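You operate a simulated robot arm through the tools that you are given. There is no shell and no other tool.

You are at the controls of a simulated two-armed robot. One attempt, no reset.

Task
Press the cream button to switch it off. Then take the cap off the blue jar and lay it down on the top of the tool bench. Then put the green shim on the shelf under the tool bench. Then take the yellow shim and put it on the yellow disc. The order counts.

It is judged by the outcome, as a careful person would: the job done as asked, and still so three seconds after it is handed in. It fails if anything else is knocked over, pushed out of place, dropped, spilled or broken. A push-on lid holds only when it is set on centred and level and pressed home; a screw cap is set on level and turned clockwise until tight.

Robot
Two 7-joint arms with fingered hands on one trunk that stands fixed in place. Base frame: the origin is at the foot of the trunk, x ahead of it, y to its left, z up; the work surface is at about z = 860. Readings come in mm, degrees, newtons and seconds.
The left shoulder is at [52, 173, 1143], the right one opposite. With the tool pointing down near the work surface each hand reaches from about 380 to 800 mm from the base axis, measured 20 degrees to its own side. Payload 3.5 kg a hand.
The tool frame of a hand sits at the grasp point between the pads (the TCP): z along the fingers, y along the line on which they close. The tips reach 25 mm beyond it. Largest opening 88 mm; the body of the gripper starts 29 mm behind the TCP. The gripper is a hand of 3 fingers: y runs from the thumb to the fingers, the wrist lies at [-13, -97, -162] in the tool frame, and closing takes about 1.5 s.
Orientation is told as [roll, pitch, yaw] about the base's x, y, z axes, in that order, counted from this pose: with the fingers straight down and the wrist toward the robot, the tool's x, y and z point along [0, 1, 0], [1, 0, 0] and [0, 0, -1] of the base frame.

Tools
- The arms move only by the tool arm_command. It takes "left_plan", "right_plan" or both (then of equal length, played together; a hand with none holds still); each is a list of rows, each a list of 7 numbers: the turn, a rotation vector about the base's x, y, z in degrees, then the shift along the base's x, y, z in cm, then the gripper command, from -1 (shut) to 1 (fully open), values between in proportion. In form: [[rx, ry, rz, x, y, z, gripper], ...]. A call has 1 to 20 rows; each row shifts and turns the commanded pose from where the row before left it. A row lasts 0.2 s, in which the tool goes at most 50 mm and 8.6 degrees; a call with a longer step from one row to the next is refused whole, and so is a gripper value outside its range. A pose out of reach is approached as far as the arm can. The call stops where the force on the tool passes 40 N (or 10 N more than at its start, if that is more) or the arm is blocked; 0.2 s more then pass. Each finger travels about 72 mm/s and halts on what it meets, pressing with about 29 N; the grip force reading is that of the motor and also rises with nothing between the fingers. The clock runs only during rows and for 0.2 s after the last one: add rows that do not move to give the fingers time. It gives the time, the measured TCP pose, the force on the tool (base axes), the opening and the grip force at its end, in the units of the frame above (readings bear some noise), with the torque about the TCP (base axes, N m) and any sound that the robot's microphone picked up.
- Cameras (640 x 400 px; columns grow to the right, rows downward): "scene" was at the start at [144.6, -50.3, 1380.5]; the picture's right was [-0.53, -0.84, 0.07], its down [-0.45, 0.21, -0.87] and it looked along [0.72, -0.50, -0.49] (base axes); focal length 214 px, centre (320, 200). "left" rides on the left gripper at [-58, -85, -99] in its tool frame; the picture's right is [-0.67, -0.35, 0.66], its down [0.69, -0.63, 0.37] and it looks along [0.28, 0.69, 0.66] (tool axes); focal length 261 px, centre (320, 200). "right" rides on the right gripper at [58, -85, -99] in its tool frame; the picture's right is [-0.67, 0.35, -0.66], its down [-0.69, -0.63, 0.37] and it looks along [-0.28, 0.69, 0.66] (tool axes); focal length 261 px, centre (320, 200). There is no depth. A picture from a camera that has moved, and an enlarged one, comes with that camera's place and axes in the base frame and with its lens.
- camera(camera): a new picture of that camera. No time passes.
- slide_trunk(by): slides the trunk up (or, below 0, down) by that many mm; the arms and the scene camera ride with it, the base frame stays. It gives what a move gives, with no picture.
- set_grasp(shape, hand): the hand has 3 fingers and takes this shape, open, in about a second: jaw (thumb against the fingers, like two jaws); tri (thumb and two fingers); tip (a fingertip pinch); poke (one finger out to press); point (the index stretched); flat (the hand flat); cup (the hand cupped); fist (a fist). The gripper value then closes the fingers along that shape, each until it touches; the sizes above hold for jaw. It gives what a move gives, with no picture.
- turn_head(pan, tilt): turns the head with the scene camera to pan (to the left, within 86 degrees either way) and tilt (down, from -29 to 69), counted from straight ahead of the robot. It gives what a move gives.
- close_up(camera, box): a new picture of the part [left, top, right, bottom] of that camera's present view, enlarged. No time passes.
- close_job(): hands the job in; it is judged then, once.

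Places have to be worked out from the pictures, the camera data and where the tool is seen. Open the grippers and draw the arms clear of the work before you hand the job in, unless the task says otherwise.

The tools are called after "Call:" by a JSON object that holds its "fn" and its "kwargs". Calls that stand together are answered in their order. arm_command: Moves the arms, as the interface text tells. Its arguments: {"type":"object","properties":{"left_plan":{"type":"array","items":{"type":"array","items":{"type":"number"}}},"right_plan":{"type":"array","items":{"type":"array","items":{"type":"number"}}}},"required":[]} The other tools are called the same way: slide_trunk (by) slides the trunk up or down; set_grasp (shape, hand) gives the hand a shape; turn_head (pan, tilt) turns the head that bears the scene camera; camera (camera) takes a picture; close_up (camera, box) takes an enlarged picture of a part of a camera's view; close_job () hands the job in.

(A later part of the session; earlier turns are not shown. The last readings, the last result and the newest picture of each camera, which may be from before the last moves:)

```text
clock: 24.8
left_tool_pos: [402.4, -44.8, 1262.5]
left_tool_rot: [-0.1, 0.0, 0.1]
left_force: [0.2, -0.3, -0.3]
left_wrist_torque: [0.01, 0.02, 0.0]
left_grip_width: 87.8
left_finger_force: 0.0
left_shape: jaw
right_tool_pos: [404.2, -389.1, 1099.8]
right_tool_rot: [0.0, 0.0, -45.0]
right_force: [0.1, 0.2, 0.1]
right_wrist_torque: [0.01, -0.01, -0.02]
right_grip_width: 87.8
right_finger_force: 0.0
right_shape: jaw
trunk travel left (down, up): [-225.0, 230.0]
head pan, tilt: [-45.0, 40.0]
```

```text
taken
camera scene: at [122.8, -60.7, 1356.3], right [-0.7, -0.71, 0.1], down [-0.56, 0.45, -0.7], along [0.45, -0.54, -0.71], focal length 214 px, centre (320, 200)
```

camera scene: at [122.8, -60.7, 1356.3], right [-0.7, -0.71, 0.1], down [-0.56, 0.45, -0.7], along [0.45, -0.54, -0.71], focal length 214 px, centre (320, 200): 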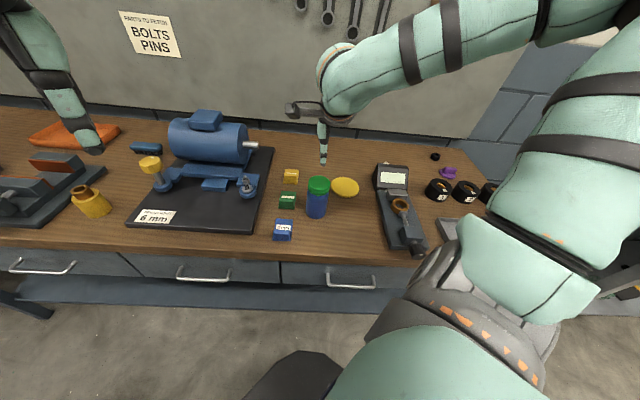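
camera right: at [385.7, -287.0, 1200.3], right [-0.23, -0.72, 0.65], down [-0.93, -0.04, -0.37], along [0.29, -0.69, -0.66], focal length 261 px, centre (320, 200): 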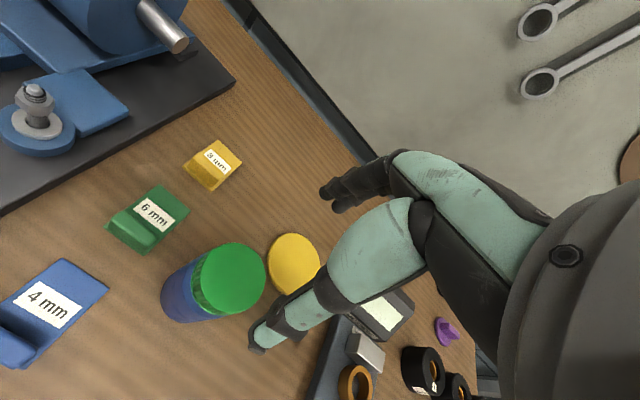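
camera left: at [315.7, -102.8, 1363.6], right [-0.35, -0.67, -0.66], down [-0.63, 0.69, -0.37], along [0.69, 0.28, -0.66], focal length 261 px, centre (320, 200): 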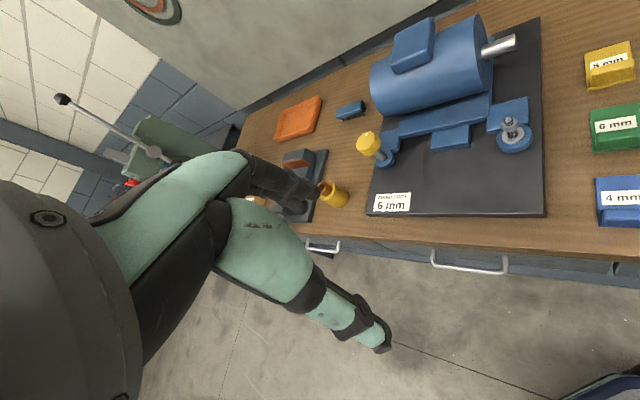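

I enlarge both views of the jar to fix its axis and the cap's heights.

Call:
{"fn": "close_up", "kwargs": {"camera": "right", "box": [150, 220, 300, 340]}}

Call:
{"fn": "close_up", "kwargs": {"camera": "scene", "box": [260, 150, 380, 250]}}

Call:
{"fn": "close_up", "kwargs": {"camera": "scene", "box": [0, 230, 400, 400]}}

```text
3.33 times, centred on (225, 280) of right
camera zoom: at [385.8, -287.2, 1200.3], right [-0.23, -0.72, 0.66], down [-0.93, -0.04, -0.37], along [0.29, -0.69, -0.66], focal length 869 px, centre (637, -67)
```

zoom: 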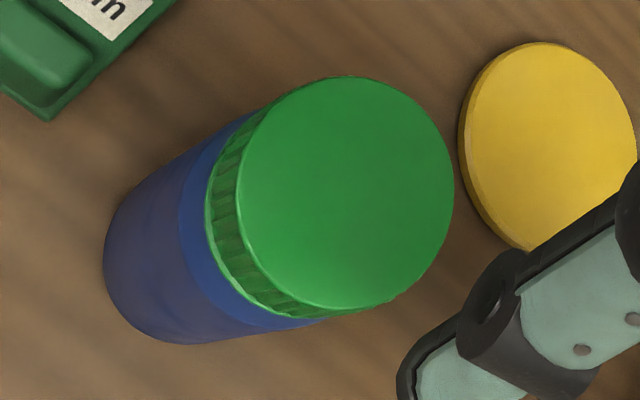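

```text
4.00 times, centred on (320, 200) of scene
camera zoom: at [122.8, -60.7, 1356.3], right [-0.7, -0.71, 0.1], down [-0.56, 0.45, -0.7], along [0.45, -0.54, -0.71], focal length 858 px, centre (320, 200)
```

zoom: 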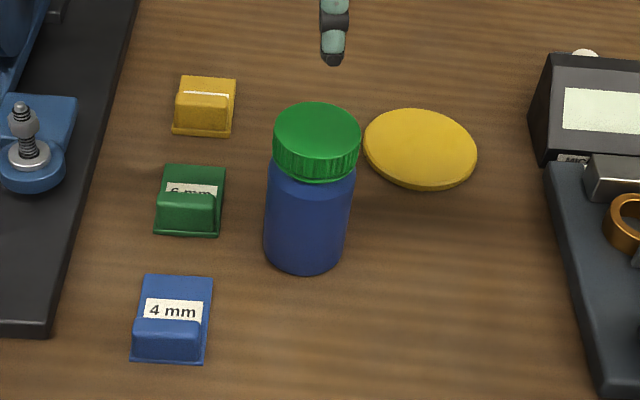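

```text
1.60 times, centred on (200, 315) of scene
camera zoom: at [122.8, -60.7, 1356.3], right [-0.7, -0.71, 0.1], down [-0.56, 0.45, -0.7], along [0.45, -0.54, -0.71], focal length 343 px, centre (512, 16)
```

zoom: 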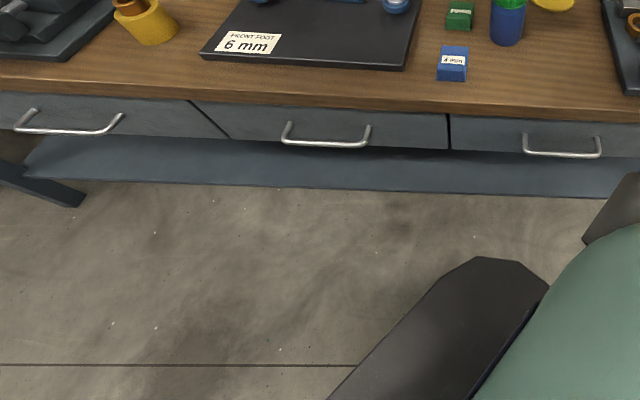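

Cap top is at z≈982, bottom ≈955, axis ≈(406,-389.5), diameter ≈58 mm. I pre-rotate the open hand clockwise (to yaw ≈-105) above the jar so there is room to unscrew counter-clockwise, checking that the arm follows.

Call:
{"fn": "arm_command", "kwargs": {"right_plan": [[0, 0, -7.5, 0, 0, 0, 1], [0, 0, -7.5, 0, 0, 0, 1], [0, 0, -7.5, 0, 0, 0, 1], [0, 0, -7.5, 0, 0, 0, 1], [0, 0, -7.5, 0, 0, 0, 1], [0, 0, -7.5, 0, 0, 0, 1], [0, 0, -7.5, 0, 0, 0, 1], [0, 0, -7.5, 0, 0, 0, 1], [0, 0, 0, 0.05, -0.05, 0, 1]]}}

Call:
{"fn": "camera", "kwargs": {"camera": "scene"}}

Call:
{"fn": "camera", "kwargs": {"camera": "right"}}

```text
clock: 26.8
left_tool_pos: [402.7, -45.0, 1262.7]
left_tool_rot: [0.0, 0.1, 0.1]
left_force: [0.3, -0.6, 0.8]
left_wrist_torque: [0.01, 0.01, 0.01]
left_grip_width: 87.4
left_finger_force: 0.1
left_shape: jaw
right_tool_pos: [404.0, -399.3, 1101.3]
right_tool_rot: [-0.1, 0.1, -105.0]
right_force: [0.5, 1.2, 0.2]
right_wrist_torque: [0.02, 0.01, -0.03]
right_grip_width: 88.1
right_finger_force: 0.0
right_shape: jaw
right hand out of reach, approached as far as the arm can: row 8
trunk travel left (down, up): [-225.0, 230.0]
head pan, tilt: [-45.0, 40.0]
```

```text
taken
camera scene: at [122.6, -60.6, 1356.3], right [-0.7, -0.71, 0.1], down [-0.56, 0.45, -0.69], along [0.45, -0.54, -0.71], focal length 214 px, centre (320, 200)
```

scene: 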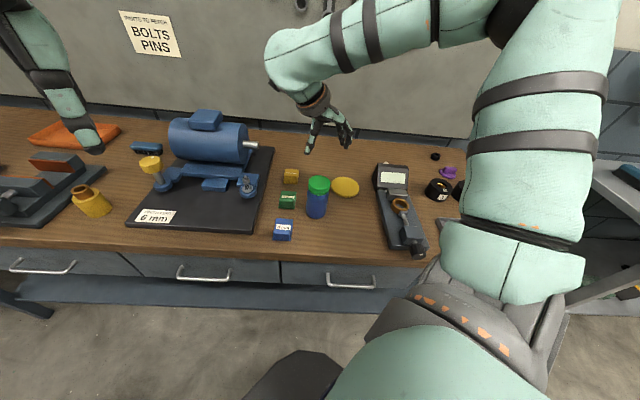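

```text
taken
camera right: at [482.2, -331.9, 1202.0], right [-0.74, -0.16, 0.66], down [-0.5, 0.79, -0.36], along [-0.45, -0.6, -0.66], focal length 261 px, centre (320, 200)
```

right: 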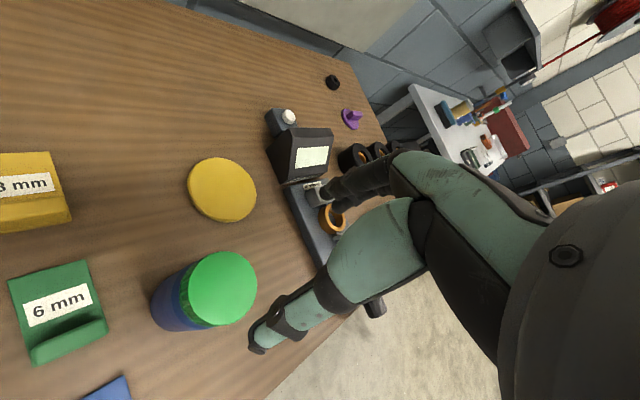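

The arm is short of reach at yaw -105, so I turn back to about -90 and re-centre.

Call:
{"fn": "arm_command", "kwargs": {"right_plan": [[0, 0, 7.5, 0, 0, 0, 1], [0, 0, 7.5, 0, 0, 0, 1], [0, 0, 0, 0, 0, 0, 1]]}}

```text
clock: 27.6
left_tool_pos: [403.5, -44.5, 1262.7]
left_tool_rot: [-0.1, -0.1, 0.0]
left_force: [0.7, 0.1, 0.2]
left_wrist_torque: [-0.03, -0.03, -0.01]
left_grip_width: 87.7
left_finger_force: 0.0
left_shape: jaw
right_tool_pos: [403.9, -399.4, 1100.2]
right_tool_rot: [0.1, 0.0, -89.9]
right_force: [0.6, 0.2, -0.7]
right_wrist_torque: [0.01, 0.0, 0.0]
right_grip_width: 88.0
right_finger_force: 0.1
right_shape: jaw
trunk travel left (down, up): [-225.0, 230.0]
head pan, tilt: [-45.0, 40.0]
```

I re-centre over the cap and descend with the fingers straddling it.

Call:
{"fn": "arm_command", "kwargs": {"right_plan": [[0, 0, 0, 0.2, 1.0, 0, 1], [0, 0, 0, 0, 0, -3, 1], [0, 0, 0, 0, 0, -3, 1], [0, 0, 0, 0, 0, 0, 1]]}}

Call:
{"fn": "camera", "kwargs": {"camera": "right"}}

Call:
{"fn": "close_up", "kwargs": {"camera": "scene", "box": [260, 120, 380, 230]}}

```text
clock: 28.6
left_tool_pos: [400.6, -43.5, 1263.3]
left_tool_rot: [0.1, 0.0, -0.1]
left_force: [-0.3, -0.3, -0.1]
left_wrist_torque: [0.01, 0.01, 0.03]
left_grip_width: 87.5
left_finger_force: 0.0
left_shape: jaw
right_tool_pos: [404.9, -388.5, 1041.6]
right_tool_rot: [0.0, 0.0, -89.9]
right_force: [-0.3, 0.0, -0.8]
right_wrist_torque: [0.03, 0.01, 0.0]
right_grip_width: 88.0
right_finger_force: 0.0
right_shape: jaw
trunk travel left (down, up): [-225.0, 230.0]
head pan, tilt: [-45.0, 40.0]
```

```text
taken
camera right: at [461.7, -302.7, 1142.1], right [-0.67, -0.35, 0.66], down [-0.69, 0.63, -0.37], along [-0.28, -0.69, -0.66], focal length 261 px, centre (320, 200)
```

right: 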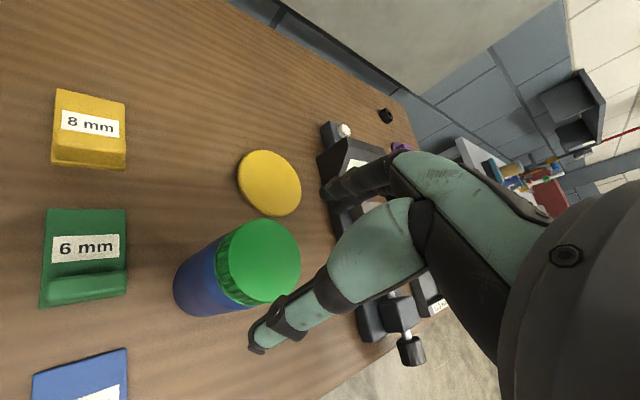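

```text
3.64 times, centred on (320, 175) of scene
camera zoom: at [122.5, -60.4, 1356.3], right [-0.7, -0.71, 0.1], down [-0.56, 0.45, -0.7], along [0.45, -0.54, -0.71], focal length 780 px, centre (320, 291)
```

zoom: 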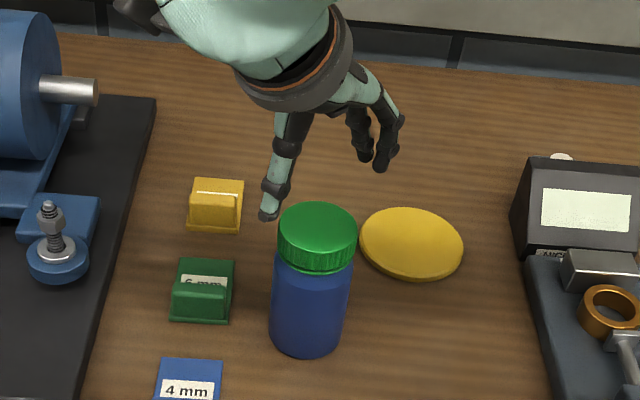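

The cap is centred under the hand (≈(407,-388)). I descend to z≈971 and close on the cap.

Call:
{"fn": "arm_command", "kwargs": {"right_plan": [[0, 0, 0, 0.1, 0, -2.5, 1], [0, 0, 0, 0, 0, -2.5, 1], [0, 0, 0, 0, 0, -2.0, 1], [0, 0, 0, 0, 0, 0, 1]]}}

Call:
{"fn": "close_up", "kwargs": {"camera": "scene", "box": [260, 120, 380, 230]}}

Call:
{"fn": "camera", "kwargs": {"camera": "right"}}

```text
clock: 29.6
left_tool_pos: [401.7, -44.0, 1261.8]
left_tool_rot: [0.0, 0.0, 0.0]
left_force: [0.3, -0.2, 0.4]
left_wrist_torque: [0.02, -0.01, -0.03]
left_grip_width: 87.3
left_finger_force: 0.1
left_shape: jaw
right_tool_pos: [407.2, -390.2, 970.7]
right_tool_rot: [0.0, -0.1, -89.9]
right_force: [0.1, 0.1, -0.2]
right_wrist_torque: [-0.03, -0.02, 0.0]
right_grip_width: 87.7
right_finger_force: 0.0
right_shape: jaw
trunk travel left (down, up): [-225.0, 230.0]
head pan, tilt: [-45.0, 40.0]
```

```text
3.64 times, centred on (320, 175) of scene
camera zoom: at [122.8, -60.6, 1356.3], right [-0.7, -0.71, 0.1], down [-0.56, 0.45, -0.69], along [0.45, -0.54, -0.71], focal length 780 px, centre (320, 291)
```

zoom: 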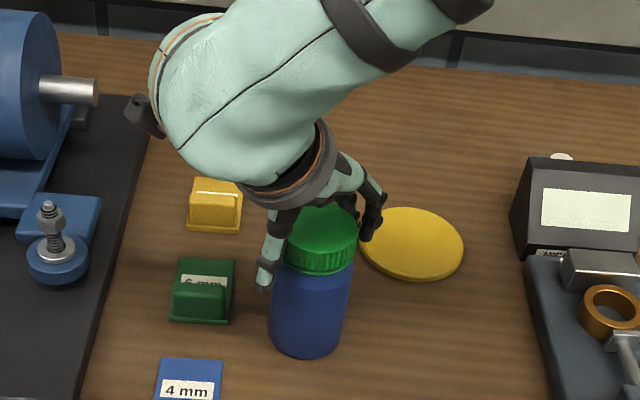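

```text
taken
camera right: at [464.5, -304.8, 1071.2], right [-0.67, -0.35, 0.66], down [-0.69, 0.63, -0.37], along [-0.28, -0.69, -0.66], focal length 261 px, centre (320, 200)
```

right: 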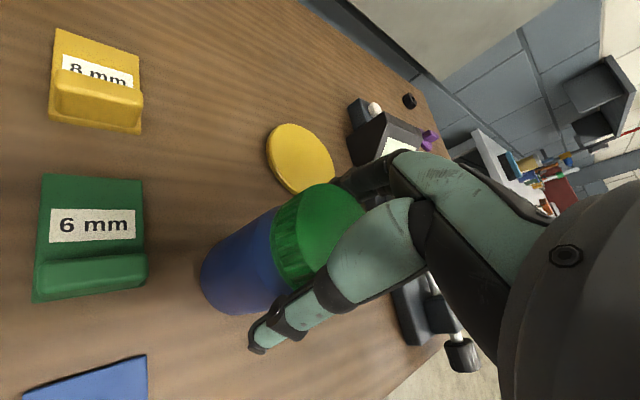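

Fingers straddle the cap evenly. I raise 4 mm so the tips stay on the cap and close the fingers.

Call:
{"fn": "arm_command", "kwargs": {"right_plan": [[0, 0, 0, 0, 0, 0.4, 1], [0, 0, 0, 0, 0, 0, -1], [0, 0, 0, 0, 0, 0, -1], [0, 0, 0, 0, 0, 0, -1], [0, 0, 0, 0, 0, 0, -1], [0, 0, 0, 0, 0, 0, -1], [0, 0, 0, 0, 0, 0, -1]]}}

Call:
{"fn": "close_up", "kwargs": {"camera": "scene", "box": [260, 120, 380, 230]}}

Call:
{"fn": "camera", "kwargs": {"camera": "right"}}

```text
clock: 31.2
left_tool_pos: [401.4, -46.0, 1262.1]
left_tool_rot: [0.0, 0.0, -0.1]
left_force: [0.4, 0.2, 0.3]
left_wrist_torque: [-0.01, 0.0, 0.03]
left_grip_width: 87.6
left_finger_force: 0.1
left_shape: jaw
right_tool_pos: [407.5, -390.6, 974.3]
right_tool_rot: [0.0, 0.0, -89.9]
right_force: [0.9, -0.7, 2.6]
right_wrist_torque: [-0.19, -0.06, 0.0]
right_grip_width: 48.1
right_finger_force: 29.2
right_shape: jaw
trunk travel left (down, up): [-225.0, 230.0]
head pan, tilt: [-45.0, 40.0]
```

```text
3.64 times, centred on (320, 175) of scene
camera zoom: at [122.8, -60.4, 1356.3], right [-0.7, -0.71, 0.1], down [-0.56, 0.45, -0.69], along [0.45, -0.54, -0.71], focal length 780 px, centre (320, 291)
```

zoom: 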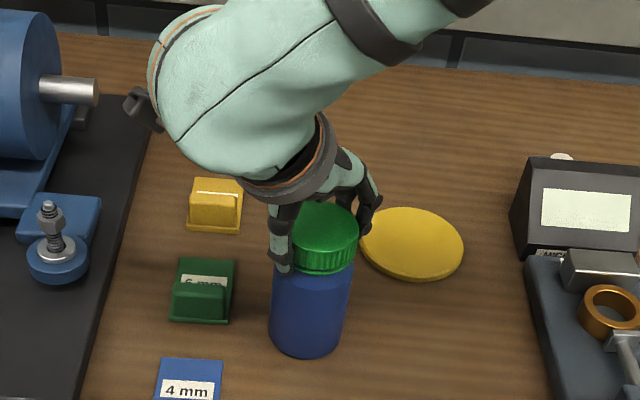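

```text
taken
camera right: at [464.6, -304.2, 1075.7], right [-0.67, -0.35, 0.66], down [-0.69, 0.63, -0.37], along [-0.28, -0.69, -0.66], focal length 261 px, centre (320, 200)
```

right: 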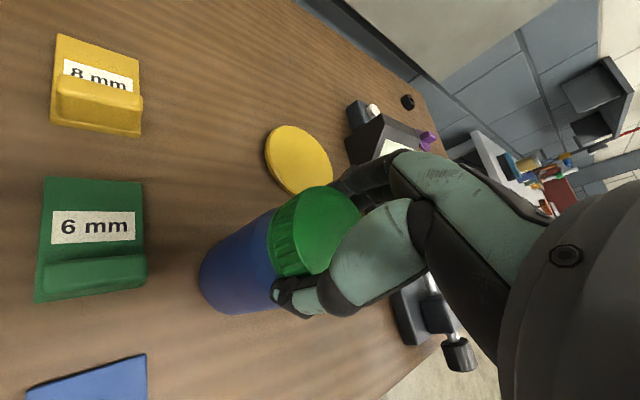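

Gripped (29 N). I make a small counter-clockwise test turn of 15° and watch torque and jar.

Call:
{"fn": "arm_command", "kwargs": {"right_plan": [[0, 0, 5, 0, 0, 0, -1], [0, 0, 5, 0, 0, 0, -1], [0, 0, 5, 0, 0, 0, -1]]}}

Call:
{"fn": "close_up", "kwargs": {"camera": "scene", "box": [260, 120, 380, 230]}}

Call:
{"fn": "close_up", "kwargs": {"camera": "right", "box": [180, 160, 400, 330]}}

```text
clock: 32.0
left_tool_pos: [400.4, -43.5, 1262.5]
left_tool_rot: [-0.1, 0.0, -0.1]
left_force: [0.1, -0.7, 0.0]
left_wrist_torque: [0.01, -0.01, -0.02]
left_grip_width: 87.9
left_finger_force: 0.1
left_shape: jaw
right_tool_pos: [407.3, -389.8, 975.4]
right_tool_rot: [0.0, 0.0, -74.9]
right_force: [-0.5, -1.0, 0.9]
right_wrist_torque: [-0.11, 0.01, -0.02]
right_grip_width: 47.6
right_finger_force: 29.2
right_shape: jaw
trunk travel left (down, up): [-225.0, 230.0]
head pan, tilt: [-45.0, 40.0]
```

```text
3.64 times, centred on (320, 175) of scene
camera zoom: at [122.7, -60.8, 1356.2], right [-0.7, -0.71, 0.1], down [-0.56, 0.45, -0.69], along [0.45, -0.54, -0.71], focal length 780 px, centre (320, 291)
```

zoom: 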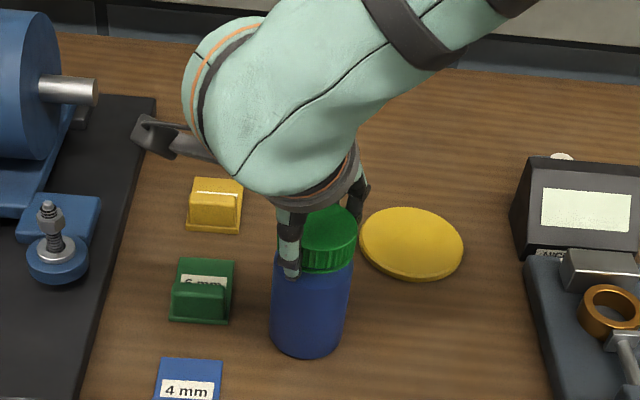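

```text
2.35 times, centred on (290, 245) of right
camera zoom: at [440.7, -292.0, 1076.0], right [-0.56, -0.51, 0.66], down [-0.83, 0.43, -0.37], along [-0.09, -0.74, -0.66], focal length 613 px, centre (391, 94)
```

zoom: 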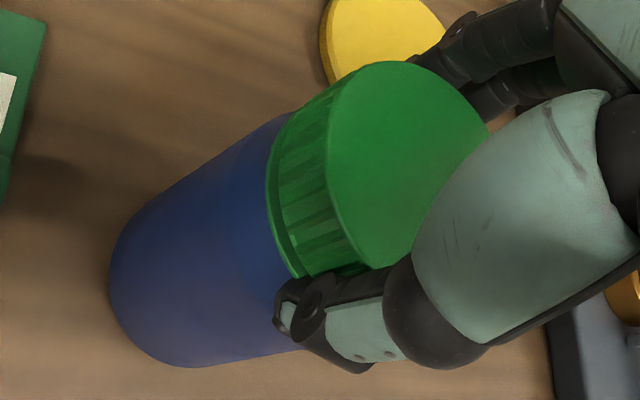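

The torque is tiny; either the cap turns freely or the jar turns along. I turn on further to about yaw +15 and look for the cap rising.

Call:
{"fn": "arm_command", "kwargs": {"right_plan": [[0, 0, 7.5, 0, 0, 0, -1], [0, 0, 7.5, 0, 0, 0, -1], [0, 0, 7.5, 0, 0, 0, -1], [0, 0, 7.5, 0, 0, 0, -1], [0, 0, 7.5, 0, 0, 0, -1], [0, 0, 7.5, 0, 0, 0, -1]]}}

Call:
{"fn": "close_up", "kwargs": {"camera": "scene", "box": [260, 120, 380, 230]}}

Call:
{"fn": "close_up", "kwargs": {"camera": "right", "box": [180, 160, 400, 330]}}

```text
clock: 33.4
left_tool_pos: [401.9, -45.7, 1262.7]
left_tool_rot: [0.0, 0.0, -0.1]
left_force: [-0.3, 0.0, -0.3]
left_wrist_torque: [0.0, 0.0, 0.01]
left_grip_width: 87.8
left_finger_force: 0.1
left_shape: jaw
right_tool_pos: [407.5, -389.5, 974.9]
right_tool_rot: [0.0, 0.0, -29.7]
right_force: [0.4, -1.0, 0.8]
right_wrist_torque: [-0.1, -0.17, -0.01]
right_grip_width: 47.3
right_finger_force: 28.9
right_shape: jaw
trunk travel left (down, up): [-225.0, 230.0]
head pan, tilt: [-45.0, 40.0]
```

```text
3.64 times, centred on (320, 175) of scene
camera zoom: at [122.4, -61.6, 1356.3], right [-0.7, -0.71, 0.1], down [-0.56, 0.46, -0.69], along [0.45, -0.54, -0.71], focal length 780 px, centre (320, 291)
```

zoom: 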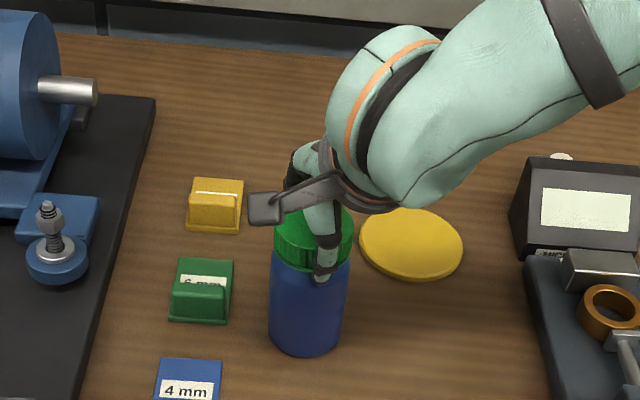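

```text
2.35 times, centred on (290, 245) of right
camera zoom: at [361.8, -296.6, 1076.2], right [-0.03, -0.75, 0.66], down [-0.89, -0.28, -0.37], along [0.46, -0.59, -0.66], focal length 613 px, centre (391, 94)
```

zoom: 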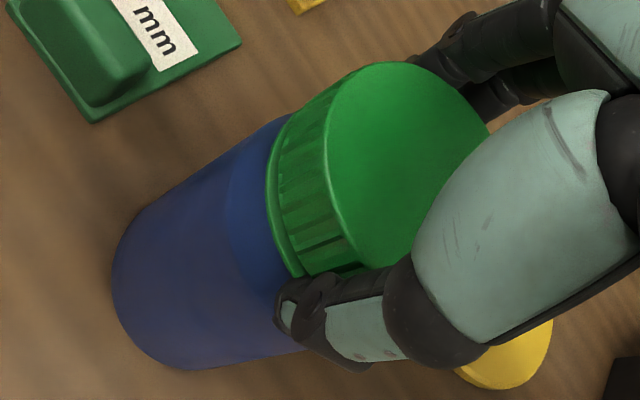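

The cap turns with the hand but nothing shows if the jar turns too. I finish the turn to about yaw +15, then make a small lift test of 4 mm.

Call:
{"fn": "arm_command", "kwargs": {"right_plan": [[0, 0, 7.5, 0, 0, 0, -1], [0, 0, 7.5, 0, 0, 0, -1], [0, 0, 7.5, 0, 0, 0, -1], [0, 0, 7.5, 0, 0, 0, -1], [0, 0, 7.5, 0, 0, 0, -1], [0, 0, 7.5, 0, 0, 0, -1]]}}

Call:
{"fn": "close_up", "kwargs": {"camera": "scene", "box": [260, 120, 380, 230]}}

Call:
{"fn": "close_up", "kwargs": {"camera": "right", "box": [180, 160, 400, 330]}}

```text
clock: 34.8
left_tool_pos: [401.7, -44.6, 1261.5]
left_tool_rot: [0.0, 0.0, 0.0]
left_force: [0.6, 0.8, 1.2]
left_wrist_torque: [-0.02, 0.01, -0.02]
left_grip_width: 87.4
left_finger_force: 0.0
left_shape: jaw
right_tool_pos: [406.8, -390.2, 975.4]
right_tool_rot: [0.0, -0.2, 15.0]
right_force: [0.4, -0.7, 2.2]
right_wrist_torque: [0.04, -0.17, -0.05]
right_grip_width: 46.5
right_finger_force: 29.1
right_shape: jaw
trunk travel left (down, up): [-225.0, 230.0]
head pan, tilt: [-45.0, 40.0]
```

```text
3.64 times, centred on (320, 175) of scene
camera zoom: at [122.4, -61.7, 1356.2], right [-0.7, -0.71, 0.1], down [-0.56, 0.46, -0.69], along [0.45, -0.54, -0.71], focal length 780 px, centre (320, 291)
```

zoom: 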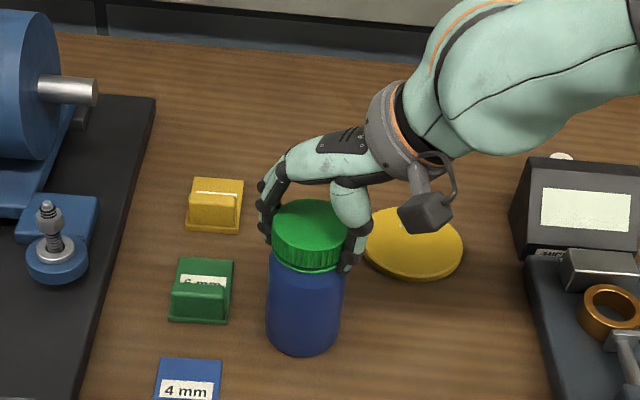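

```text
2.35 times, centred on (290, 245) of right
camera zoom: at [309.4, -355.9, 1076.2], right [0.51, -0.56, 0.65], down [-0.43, -0.82, -0.37], along [0.75, -0.09, -0.66], focal length 613 px, centre (391, 94)
```

zoom: 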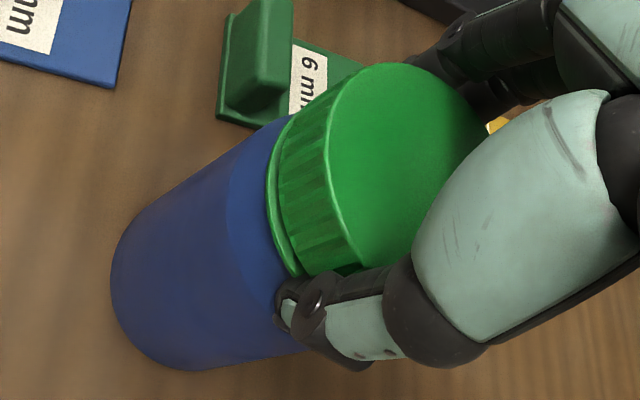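

I take sharper close-ups of the cap/jar seam to judge whether the cap is rising.

Call:
{"fn": "close_up", "kwargs": {"camera": "right", "box": [225, 180, 315, 280]}}

Call:
{"fn": "close_up", "kwargs": {"camera": "scene", "box": [295, 170, 345, 230]}}

```text
4.00 times, centred on (270, 230) of right
camera zoom: at [309.4, -355.9, 1076.2], right [0.51, -0.56, 0.65], down [-0.43, -0.82, -0.37], along [0.75, -0.09, -0.66], focal length 1043 px, centre (520, 80)
```

zoom: 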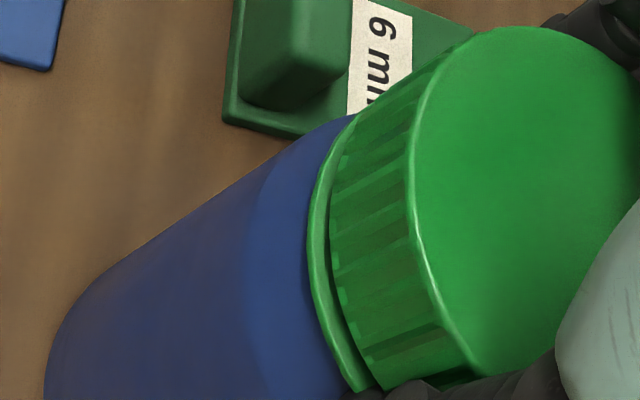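

```text
6.67 times, centred on (320, 200) of scene
camera zoom: at [122.4, -61.7, 1356.2], right [-0.7, -0.71, 0.1], down [-0.56, 0.46, -0.69], along [0.45, -0.54, -0.71], focal length 1430 px, centre (320, 200)
```

zoom: 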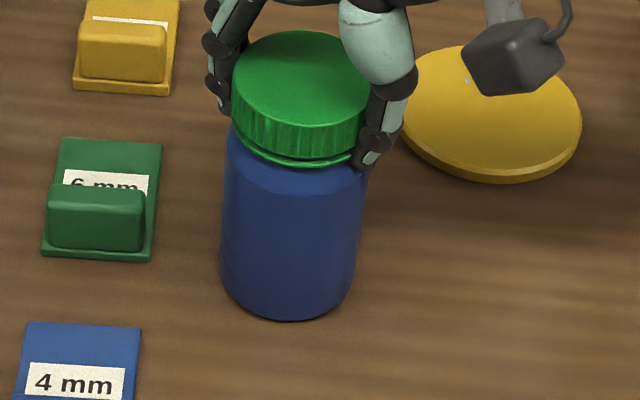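

I do a gentle lift test of 4 mm to see whether the cap comes free or the jar hangs on it.

Call:
{"fn": "arm_command", "kwargs": {"right_plan": [[0, 0, 0, 0, 0, 0.2, -1], [0, 0, 0, 0, 0, 0.2, -1], [0, 0, 0, 0, 0, 0, -1]]}}

Call:
{"fn": "close_up", "kwargs": {"camera": "right", "box": [225, 180, 315, 280]}}

Call:
{"fn": "close_up", "kwargs": {"camera": "scene", "box": [295, 170, 345, 230]}}

```text
clock: 35.6
left_tool_pos: [402.0, -44.8, 1263.3]
left_tool_rot: [0.0, -0.1, 0.0]
left_force: [0.2, 0.3, 0.3]
left_wrist_torque: [0.01, 0.02, 0.0]
left_grip_width: 87.3
left_finger_force: 0.2
left_shape: jaw
right_tool_pos: [407.2, -389.9, 979.2]
right_tool_rot: [0.1, 0.0, 15.1]
right_force: [0.0, -0.2, -5.8]
right_wrist_torque: [0.03, 0.01, 0.01]
right_grip_width: 46.8
right_finger_force: 29.0
right_shape: jaw
trunk travel left (down, up): [-225.0, 230.0]
head pan, tilt: [-45.0, 40.0]
```

```text
4.00 times, centred on (270, 230) of right
camera zoom: at [310.4, -355.4, 1079.8], right [0.51, -0.56, 0.65], down [-0.43, -0.83, -0.37], along [0.74, -0.09, -0.66], focal length 1043 px, centre (520, 80)
```

zoom: 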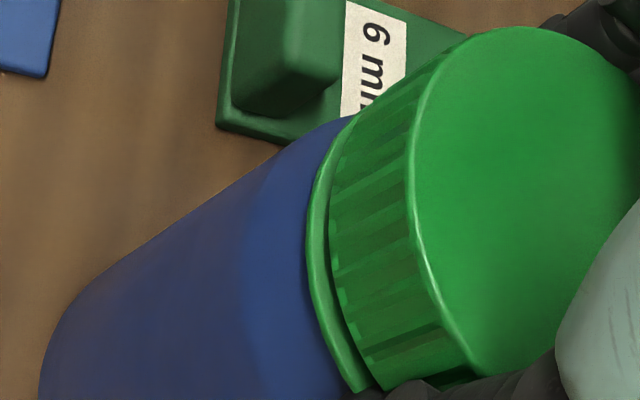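

```text
6.67 times, centred on (320, 200) of scene
camera zoom: at [123.4, -61.0, 1356.1], right [-0.7, -0.71, 0.1], down [-0.56, 0.45, -0.69], along [0.45, -0.54, -0.71], focal length 1430 px, centre (320, 200)
```

zoom: 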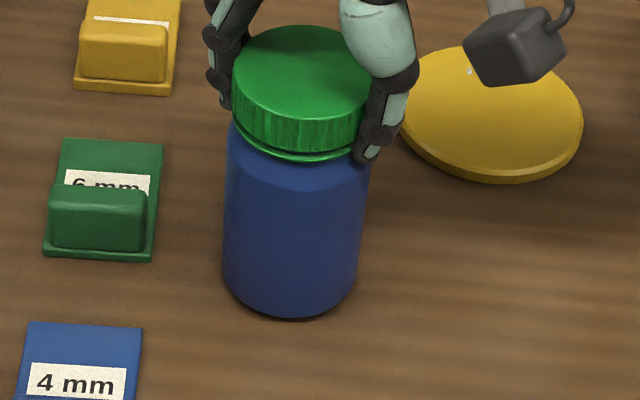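

The lift carried about 6 N: the jar still hangs on the cap, so I set it back down, release, and ratchet back for another turn (a gap has begun to show at the seam).

Call:
{"fn": "arm_command", "kwargs": {"right_plan": [[0, 0, 0, 0, 0, -0.2, -1], [0, 0, 0, 0, 0, -0.2, -1], [0, 0, 0, 0, 0, 0, -1], [0, 0, 0, 0, 0, 0, 1], [0, 0, 0, 0, 0, 0, 1], [0, 0, 0, 0, 0, 0, 1], [0, 0, 0, 0, 0, 0, 1]]}}

Call:
{"fn": "close_up", "kwargs": {"camera": "right", "box": [180, 160, 400, 330]}}

Call:
{"fn": "close_up", "kwargs": {"camera": "scene", "box": [295, 170, 345, 230]}}

```text
clock: 37.2
left_tool_pos: [401.5, -44.4, 1262.4]
left_tool_rot: [0.1, 0.0, 0.0]
left_force: [-0.5, 0.0, 0.9]
left_wrist_torque: [-0.01, -0.01, 0.0]
left_grip_width: 87.4
left_finger_force: 0.1
left_shape: jaw
right_tool_pos: [408.9, -389.1, 975.3]
right_tool_rot: [0.0, 0.0, 15.1]
right_force: [0.3, 0.7, 0.2]
right_wrist_torque: [0.0, -0.01, 0.04]
right_grip_width: 87.5
right_finger_force: 0.0
right_shape: jaw
trunk travel left (down, up): [-225.0, 230.0]
head pan, tilt: [-45.0, 40.0]
```

```text
2.35 times, centred on (290, 245) of right
camera zoom: at [310.4, -355.0, 1075.9], right [0.51, -0.56, 0.66], down [-0.43, -0.83, -0.37], along [0.74, -0.09, -0.66], focal length 613 px, centre (391, 94)
```

zoom: 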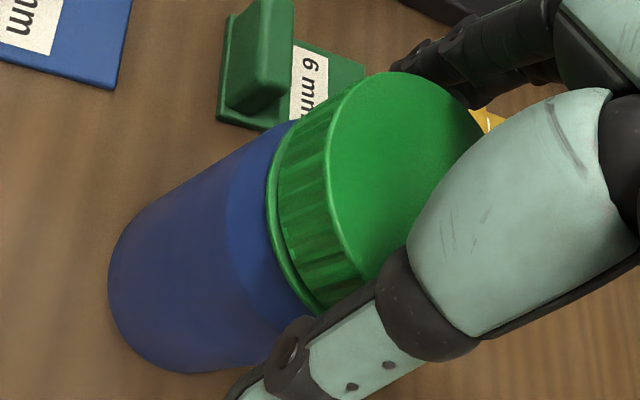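

```text
6.67 times, centred on (320, 200) of scene
camera zoom: at [122.8, -60.7, 1356.2], right [-0.7, -0.71, 0.1], down [-0.56, 0.45, -0.69], along [0.45, -0.54, -0.71], focal length 1430 px, centre (320, 200)
```

zoom: 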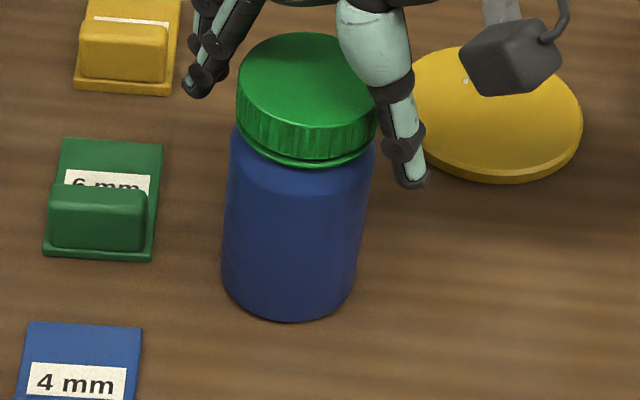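

Jar stands upright, gap visible beneath the ribs. I rotate the open hand back to yaw -90.

Call:
{"fn": "arm_command", "kwargs": {"right_plan": [[0, 0, -7.5, 0, 0, 0, 1], [0, 0, -7.5, 0, 0, 0, 1], [0, 0, -7.5, 0, 0, 0, 1], [0, 0, -7.5, 0, 0, 0, 1], [0, 0, -7.5, 0, 0, 0, 1], [0, 0, -7.5, 0, 0, 0, 1], [0, 0, -7.5, 0, 0, 0, 1], [0, 0, -7.5, 0, 0, 0, 1], [0, 0, -7.5, 0, 0, 0, 1], [0, 0, -7.5, 0, 0, 0, 1], [0, 0, -7.5, 0, 0, 0, 1], [0, 0, -7.5, 0, 0, 0, 1], [0, 0, -7.5, 0, 0, 0, 1], [0, 0, -7.5, 0, 0, 0, 1], [0, 0, 0, 0, 0, 0, 1]]}}

Call:
{"fn": "close_up", "kwargs": {"camera": "right", "box": [180, 160, 400, 330]}}

Call:
{"fn": "close_up", "kwargs": {"camera": "scene", "box": [295, 170, 345, 230]}}

```text
clock: 40.4
left_tool_pos: [401.7, -46.0, 1262.1]
left_tool_rot: [0.0, 0.0, 0.0]
left_force: [0.7, 0.0, 0.7]
left_wrist_torque: [0.0, 0.02, 0.01]
left_grip_width: 87.6
left_finger_force: 0.0
left_shape: jaw
right_tool_pos: [415.8, -367.4, 957.7]
right_tool_rot: [-3.2, 3.4, -80.5]
right_force: [0.9, -0.3, -0.7]
right_wrist_torque: [0.01, 0.06, 0.01]
right_grip_width: 88.0
right_finger_force: 0.0
right_shape: jaw
right hand out of reach, approached as far as the arm can: row 12, 13, 14
trunk travel left (down, up): [-225.0, 230.0]
head pan, tilt: [-45.0, 40.0]
```

```text
2.35 times, centred on (290, 245) of right
camera zoom: at [465.2, -278.2, 1059.7], right [-0.56, -0.49, 0.67], down [-0.8, 0.52, -0.29], along [-0.21, -0.7, -0.68], focal length 613 px, centre (391, 94)
```

zoom: 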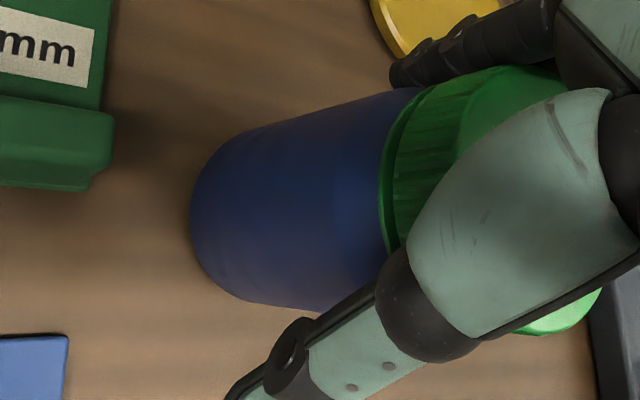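

```text
6.67 times, centred on (320, 200) of scene
camera zoom: at [122.6, -61.6, 1356.2], right [-0.7, -0.71, 0.1], down [-0.56, 0.46, -0.69], along [0.45, -0.54, -0.71], focal length 1430 px, centre (320, 200)
```

zoom: 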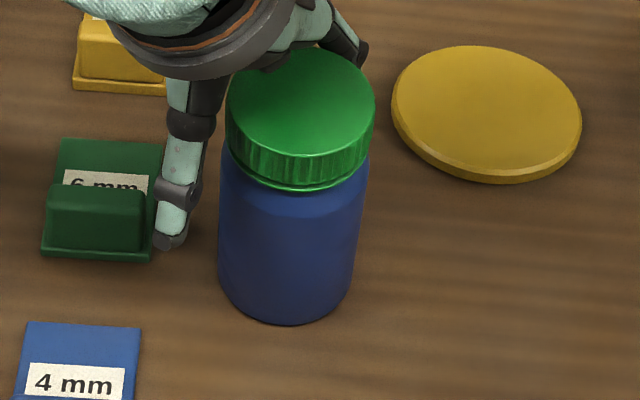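

The arm drifted on the last rows (reach limit) and the hand has shifted about +22 mm in y, leaning on the cap a little. I ease the hand back slowly to centre, level it, raise it and yaw slightly forward.

Call:
{"fn": "arm_command", "kwargs": {"right_plan": [[-0.7, -0.93, 2, -0.1, -0.3, 0.3, 1], [-0.7, -0.93, 2, -0.1, -0.3, 0.3, 1], [-0.7, -0.93, 2, -0.2, -0.4, 0.4, 1], [-0.7, -0.93, 2, -0.2, -0.4, 0.4, 1], [0, 0, 2, -0.2, -0.4, 0.4, 1], [0, 0, 2, 0, -0.4, 0.2, 1], [0, 0, 0, 0, 0, 0, 1]]}}

Call:
{"fn": "close_up", "kwargs": {"camera": "scene", "box": [295, 170, 345, 230]}}

Call:
{"fn": "camera", "kwargs": {"camera": "right"}}

```text
clock: 42.0
left_tool_pos: [401.7, -44.5, 1263.2]
left_tool_rot: [-0.1, 0.0, 0.1]
left_force: [0.6, -0.4, -0.2]
left_wrist_torque: [0.01, -0.01, 0.0]
left_grip_width: 87.7
left_finger_force: 0.1
left_shape: jaw
right_tool_pos: [408.8, -389.3, 977.9]
right_tool_rot: [-0.2, -0.3, -68.3]
right_force: [0.7, -0.6, 0.0]
right_wrist_torque: [-0.01, 0.03, -0.01]
right_grip_width: 88.1
right_finger_force: 0.0
right_shape: jaw
trunk travel left (down, up): [-225.0, 230.0]
head pan, tilt: [-45.0, 40.0]
```

```text
6.67 times, centred on (320, 200) of scene
camera zoom: at [123.0, -60.6, 1356.2], right [-0.7, -0.71, 0.1], down [-0.56, 0.45, -0.69], along [0.45, -0.54, -0.71], focal length 1430 px, centre (320, 200)
```

zoom: 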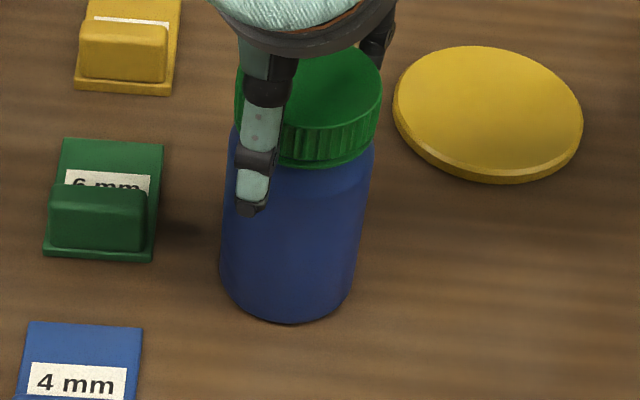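

```text
taken
camera right: at [430.5, -286.6, 1077.4], right [-0.49, -0.57, 0.66], down [-0.87, 0.33, -0.37], along [-0.01, -0.76, -0.66], focal length 261 px, centre (320, 200)
```

right: 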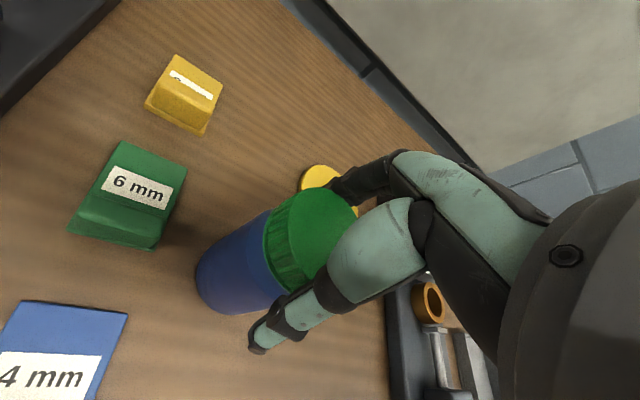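

The hand is centred again (yaw -68) and the jar stands. I look at the seam before the next turn.

Call:
{"fn": "close_up", "kwargs": {"camera": "right", "box": [185, 170, 365, 320]}}

Call:
{"fn": "close_up", "kwargs": {"camera": "scene", "box": [270, 150, 370, 240]}}

```text
2.67 times, centred on (275, 245) of right
camera zoom: at [430.5, -286.6, 1077.4], right [-0.49, -0.57, 0.66], down [-0.87, 0.33, -0.37], along [-0.01, -0.76, -0.66], focal length 695 px, centre (440, 80)
```

zoom: 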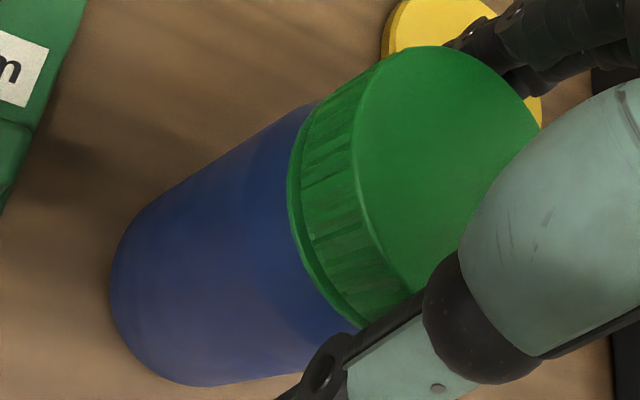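

```text
4.44 times, centred on (320, 195) of scene
camera zoom: at [123.0, -60.6, 1356.2], right [-0.7, -0.71, 0.1], down [-0.56, 0.45, -0.69], along [0.45, -0.54, -0.71], focal length 953 px, centre (320, 222)
```

zoom: 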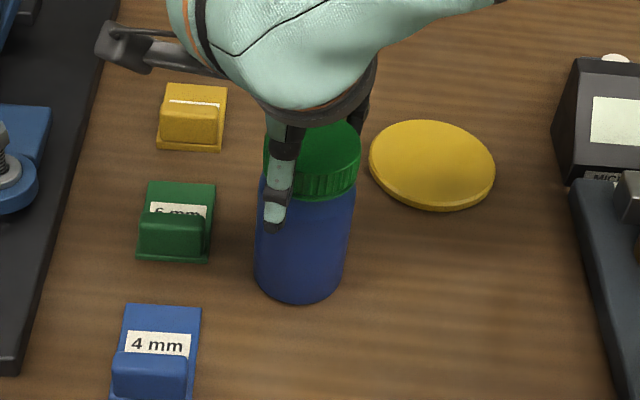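

I close on the cap again and turn counter-clockwise another ~83°.

Call:
{"fn": "arm_command", "kwargs": {"right_plan": [[0, 0, 0, 0, 0, 0, -1], [0, 0, 0, 0, 0, 0, -1], [0, 0, 0, 0, 0, 0, -1], [0, 0, 0, 0, 0, 0, -1], [0, 0, 0, 0, 0, 0, -1], [0, 0, 7.5, 0, 0, 0, -1], [0, 0, 7.5, 0, 0, 0, -1], [0, 0, 7.5, 0, 0, 0, -1], [0, 0, 7.5, 0, 0, 0, -1], [0, 0, 7.5, 0, 0, 0, -1]]}}

Call:
{"fn": "arm_command", "kwargs": {"right_plan": [[0, 0, 7.5, 0, 0, 0, -1], [0, 0, 7.5, 0, 0, 0, -1], [0, 0, 7.5, 0, 0, 0, -1], [0, 0, 7.5, 0, 0, 0, -1], [0, 0, 7.5, 0, 0, 0, -1], [0, 0, 7.5, 0, 0, 0, -1]]}}

Call:
{"fn": "close_up", "kwargs": {"camera": "right", "box": [180, 160, 400, 330]}}

Call:
{"fn": "close_up", "kwargs": {"camera": "scene", "box": [295, 170, 345, 230]}}

```text
clock: 44.2
left_tool_pos: [402.2, -45.8, 1263.0]
left_tool_rot: [0.0, 0.0, 0.0]
left_force: [0.3, 0.5, 0.5]
left_wrist_torque: [-0.01, -0.01, 0.05]
left_grip_width: 87.7
left_finger_force: 0.0
left_shape: jaw
right_tool_pos: [409.3, -390.0, 977.0]
right_tool_rot: [-0.3, -0.2, -30.6]
right_force: [-0.8, 0.5, -2.9]
right_wrist_torque: [-0.07, 0.03, 0.0]
right_grip_width: 46.3
right_finger_force: 28.5
right_shape: jaw
trunk travel left (down, up): [-225.0, 230.0]
head pan, tilt: [-45.0, 40.0]
```

```text
clock: 45.6
left_tool_pos: [402.3, -44.5, 1262.2]
left_tool_rot: [0.0, 0.0, 0.0]
left_force: [0.0, -0.4, 0.3]
left_wrist_torque: [-0.02, 0.0, 0.01]
left_grip_width: 87.5
left_finger_force: 0.0
left_shape: jaw
right_tool_pos: [409.6, -389.2, 977.0]
right_tool_rot: [-0.2, -0.4, 14.4]
right_force: [-1.0, -0.6, -1.9]
right_wrist_torque: [-0.07, 0.05, -0.05]
right_grip_width: 45.8
right_finger_force: 29.3
right_shape: jaw
trunk travel left (down, up): [-225.0, 230.0]
head pan, tilt: [-45.0, 40.0]
```

```text
2.35 times, centred on (290, 245) of right
camera zoom: at [311.2, -352.9, 1077.1], right [0.5, -0.56, 0.66], down [-0.44, -0.82, -0.37], along [0.75, -0.11, -0.66], focal length 613 px, centre (391, 94)
```

zoom: 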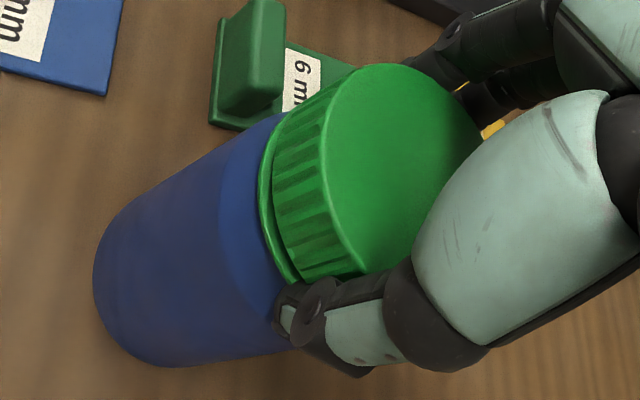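

```text
6.67 times, centred on (320, 200) of scene
camera zoom: at [123.0, -61.1, 1356.2], right [-0.7, -0.71, 0.1], down [-0.56, 0.45, -0.69], along [0.45, -0.54, -0.71], focal length 1430 px, centre (320, 200)
```

zoom: 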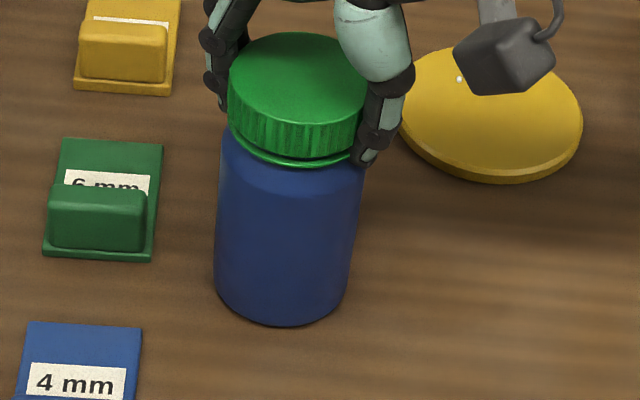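

I repeat the small lift test to see whether anything has loosened.

Call:
{"fn": "arm_command", "kwargs": {"right_plan": [[0, 0, 0, 0, 0, 0.2, -1], [0, 0, 0, 0, 0, 0.2, -1], [0, 0, 0, 0, 0, 0.2, -1], [0, 0, 0, 0, 0, 0, -1]]}}

Call:
{"fn": "close_up", "kwargs": {"camera": "right", "box": [180, 160, 400, 330]}}

Call:
{"fn": "close_up", "kwargs": {"camera": "scene", "box": [295, 170, 345, 230]}}

```text
clock: 46.6
left_tool_pos: [404.5, -44.4, 1263.4]
left_tool_rot: [0.0, 0.1, 0.0]
left_force: [-0.1, -0.6, -0.1]
left_wrist_torque: [0.01, 0.0, 0.04]
left_grip_width: 87.7
left_finger_force: 0.0
left_shape: jaw
right_tool_pos: [408.0, -389.5, 983.4]
right_tool_rot: [-0.4, -0.2, 14.3]
right_force: [0.2, 0.1, -4.0]
right_wrist_torque: [-0.02, -0.01, 0.0]
right_grip_width: 45.4
right_finger_force: 29.4
right_shape: jaw
trunk travel left (down, up): [-225.0, 230.0]
head pan, tilt: [-45.0, 40.0]
```

```text
2.35 times, centred on (290, 245) of right
camera zoom: at [311.1, -352.6, 1083.8], right [0.5, -0.56, 0.66], down [-0.44, -0.82, -0.37], along [0.75, -0.11, -0.66], focal length 613 px, centre (391, 94)
```

zoom: 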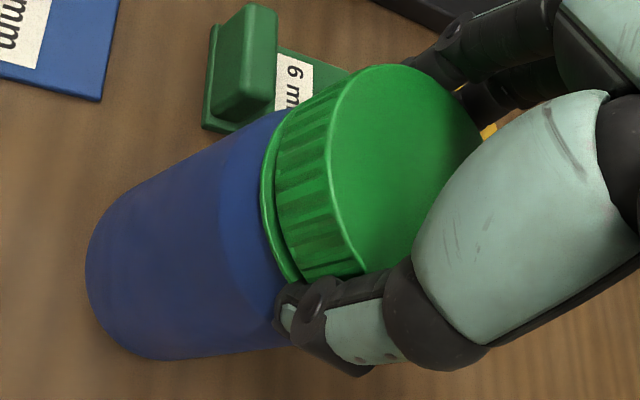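

```text
6.67 times, centred on (320, 200) of scene
camera zoom: at [123.4, -61.1, 1356.2], right [-0.7, -0.71, 0.1], down [-0.56, 0.46, -0.69], along [0.45, -0.54, -0.71], focal length 1430 px, centre (320, 200)
```

zoom: 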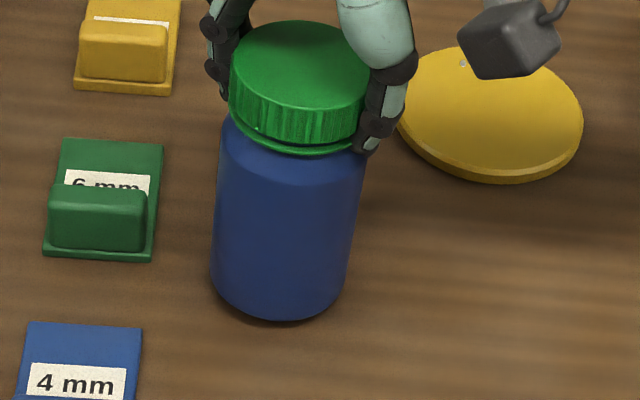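

The jar still comes along with the cap, so it probably spins with it; I will hold the jar with the left hand. First I set the jar down, release the cap, and withdraw the right hand up and to the right.

Call:
{"fn": "arm_command", "kwargs": {"right_plan": [[0, 0, 0, 0, 0, -0.2, -1], [0, 0, 0, 0, 0, -0.2, -1], [0, 0, 0, 0, 0, -0.2, -1], [0, 0, 0, 0, 0, 0, -1], [0, 0, 0, 0, 0, 0, 0.5], [0, 0, 0, 0, 0, 0, 1], [0, 0, 0, 0, 0, 0, 1], [0, 0, 0, 0, 0, 0, 1], [0, 0, 0, 0, 0, 0, 1]]}}

Call:
{"fn": "arm_command", "kwargs": {"right_plan": [[0, 0, 0, 0, 0, 1.5, 1], [0, 0, 0, 0, 0, 3, 1], [0, 0, 0, 0, 0, 4, 1], [0, 0, -4, 0, -1, 4, 1], [0, 0, -6, 0, -3.5, 2, 1], [0, 0, -6, 0, -4, 0, 1], [0, 0, -6, -0.5, -4, 0, 1], [0, 0, -6, -0.5, -4, 0, 1], [0, 0, 0, 0, 0, 0, 1]]}}

Call:
{"fn": "camera", "kwargs": {"camera": "scene"}}

Call:
{"fn": "close_up", "kwargs": {"camera": "scene", "box": [270, 160, 370, 240]}}

```text
clock: 48.6
left_tool_pos: [401.3, -44.0, 1261.7]
left_tool_rot: [0.0, -0.1, 0.0]
left_force: [-0.2, -0.1, 0.2]
left_wrist_torque: [0.01, -0.02, 0.0]
left_grip_width: 87.5
left_finger_force: 0.1
left_shape: jaw
right_tool_pos: [407.5, -389.6, 978.3]
right_tool_rot: [-0.2, -0.3, 14.3]
right_force: [0.2, -0.4, 0.5]
right_wrist_torque: [0.01, 0.01, 0.0]
right_grip_width: 87.6
right_finger_force: 0.0
right_shape: jaw
trunk travel left (down, up): [-225.0, 230.0]
head pan, tilt: [-45.0, 40.0]
```

```text
clock: 50.6
left_tool_pos: [402.0, -44.3, 1262.8]
left_tool_rot: [0.0, 0.0, 0.0]
left_force: [0.3, -0.2, -0.5]
left_wrist_torque: [-0.02, -0.01, 0.01]
left_grip_width: 87.7
left_finger_force: 0.0
left_shape: jaw
right_tool_pos: [397.6, -556.8, 1122.4]
right_tool_rot: [-0.3, -0.4, -13.8]
right_force: [-1.0, 0.2, 0.3]
right_wrist_torque: [0.02, 0.01, 0.0]
right_grip_width: 87.7
right_finger_force: 0.1
right_shape: jaw
trunk travel left (down, up): [-225.0, 230.0]
head pan, tilt: [-45.0, 40.0]
```

```text
taken
camera scene: at [123.0, -60.5, 1356.2], right [-0.7, -0.71, 0.1], down [-0.56, 0.45, -0.69], along [0.45, -0.54, -0.71], focal length 214 px, centre (320, 200)
```

scene: 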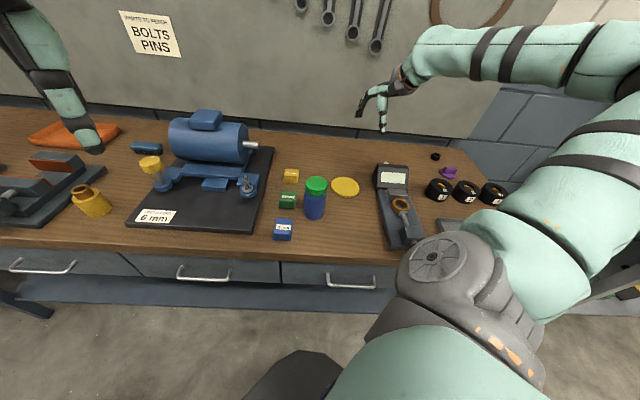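

```text
5.00 times, centred on (320, 200) of scene
camera zoom: at [123.0, -60.5, 1356.2], right [-0.7, -0.71, 0.1], down [-0.56, 0.45, -0.69], along [0.45, -0.54, -0.71], focal length 1072 px, centre (320, 200)
```

zoom: 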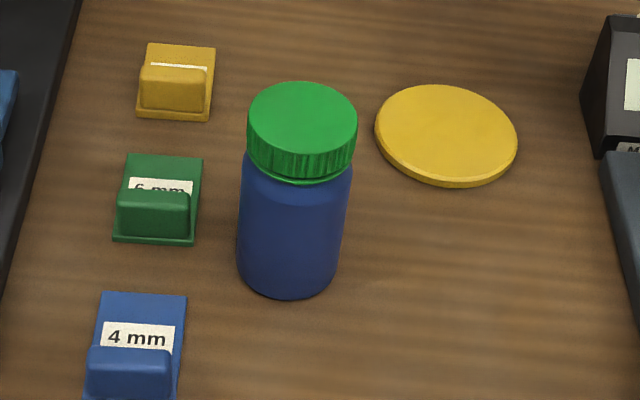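

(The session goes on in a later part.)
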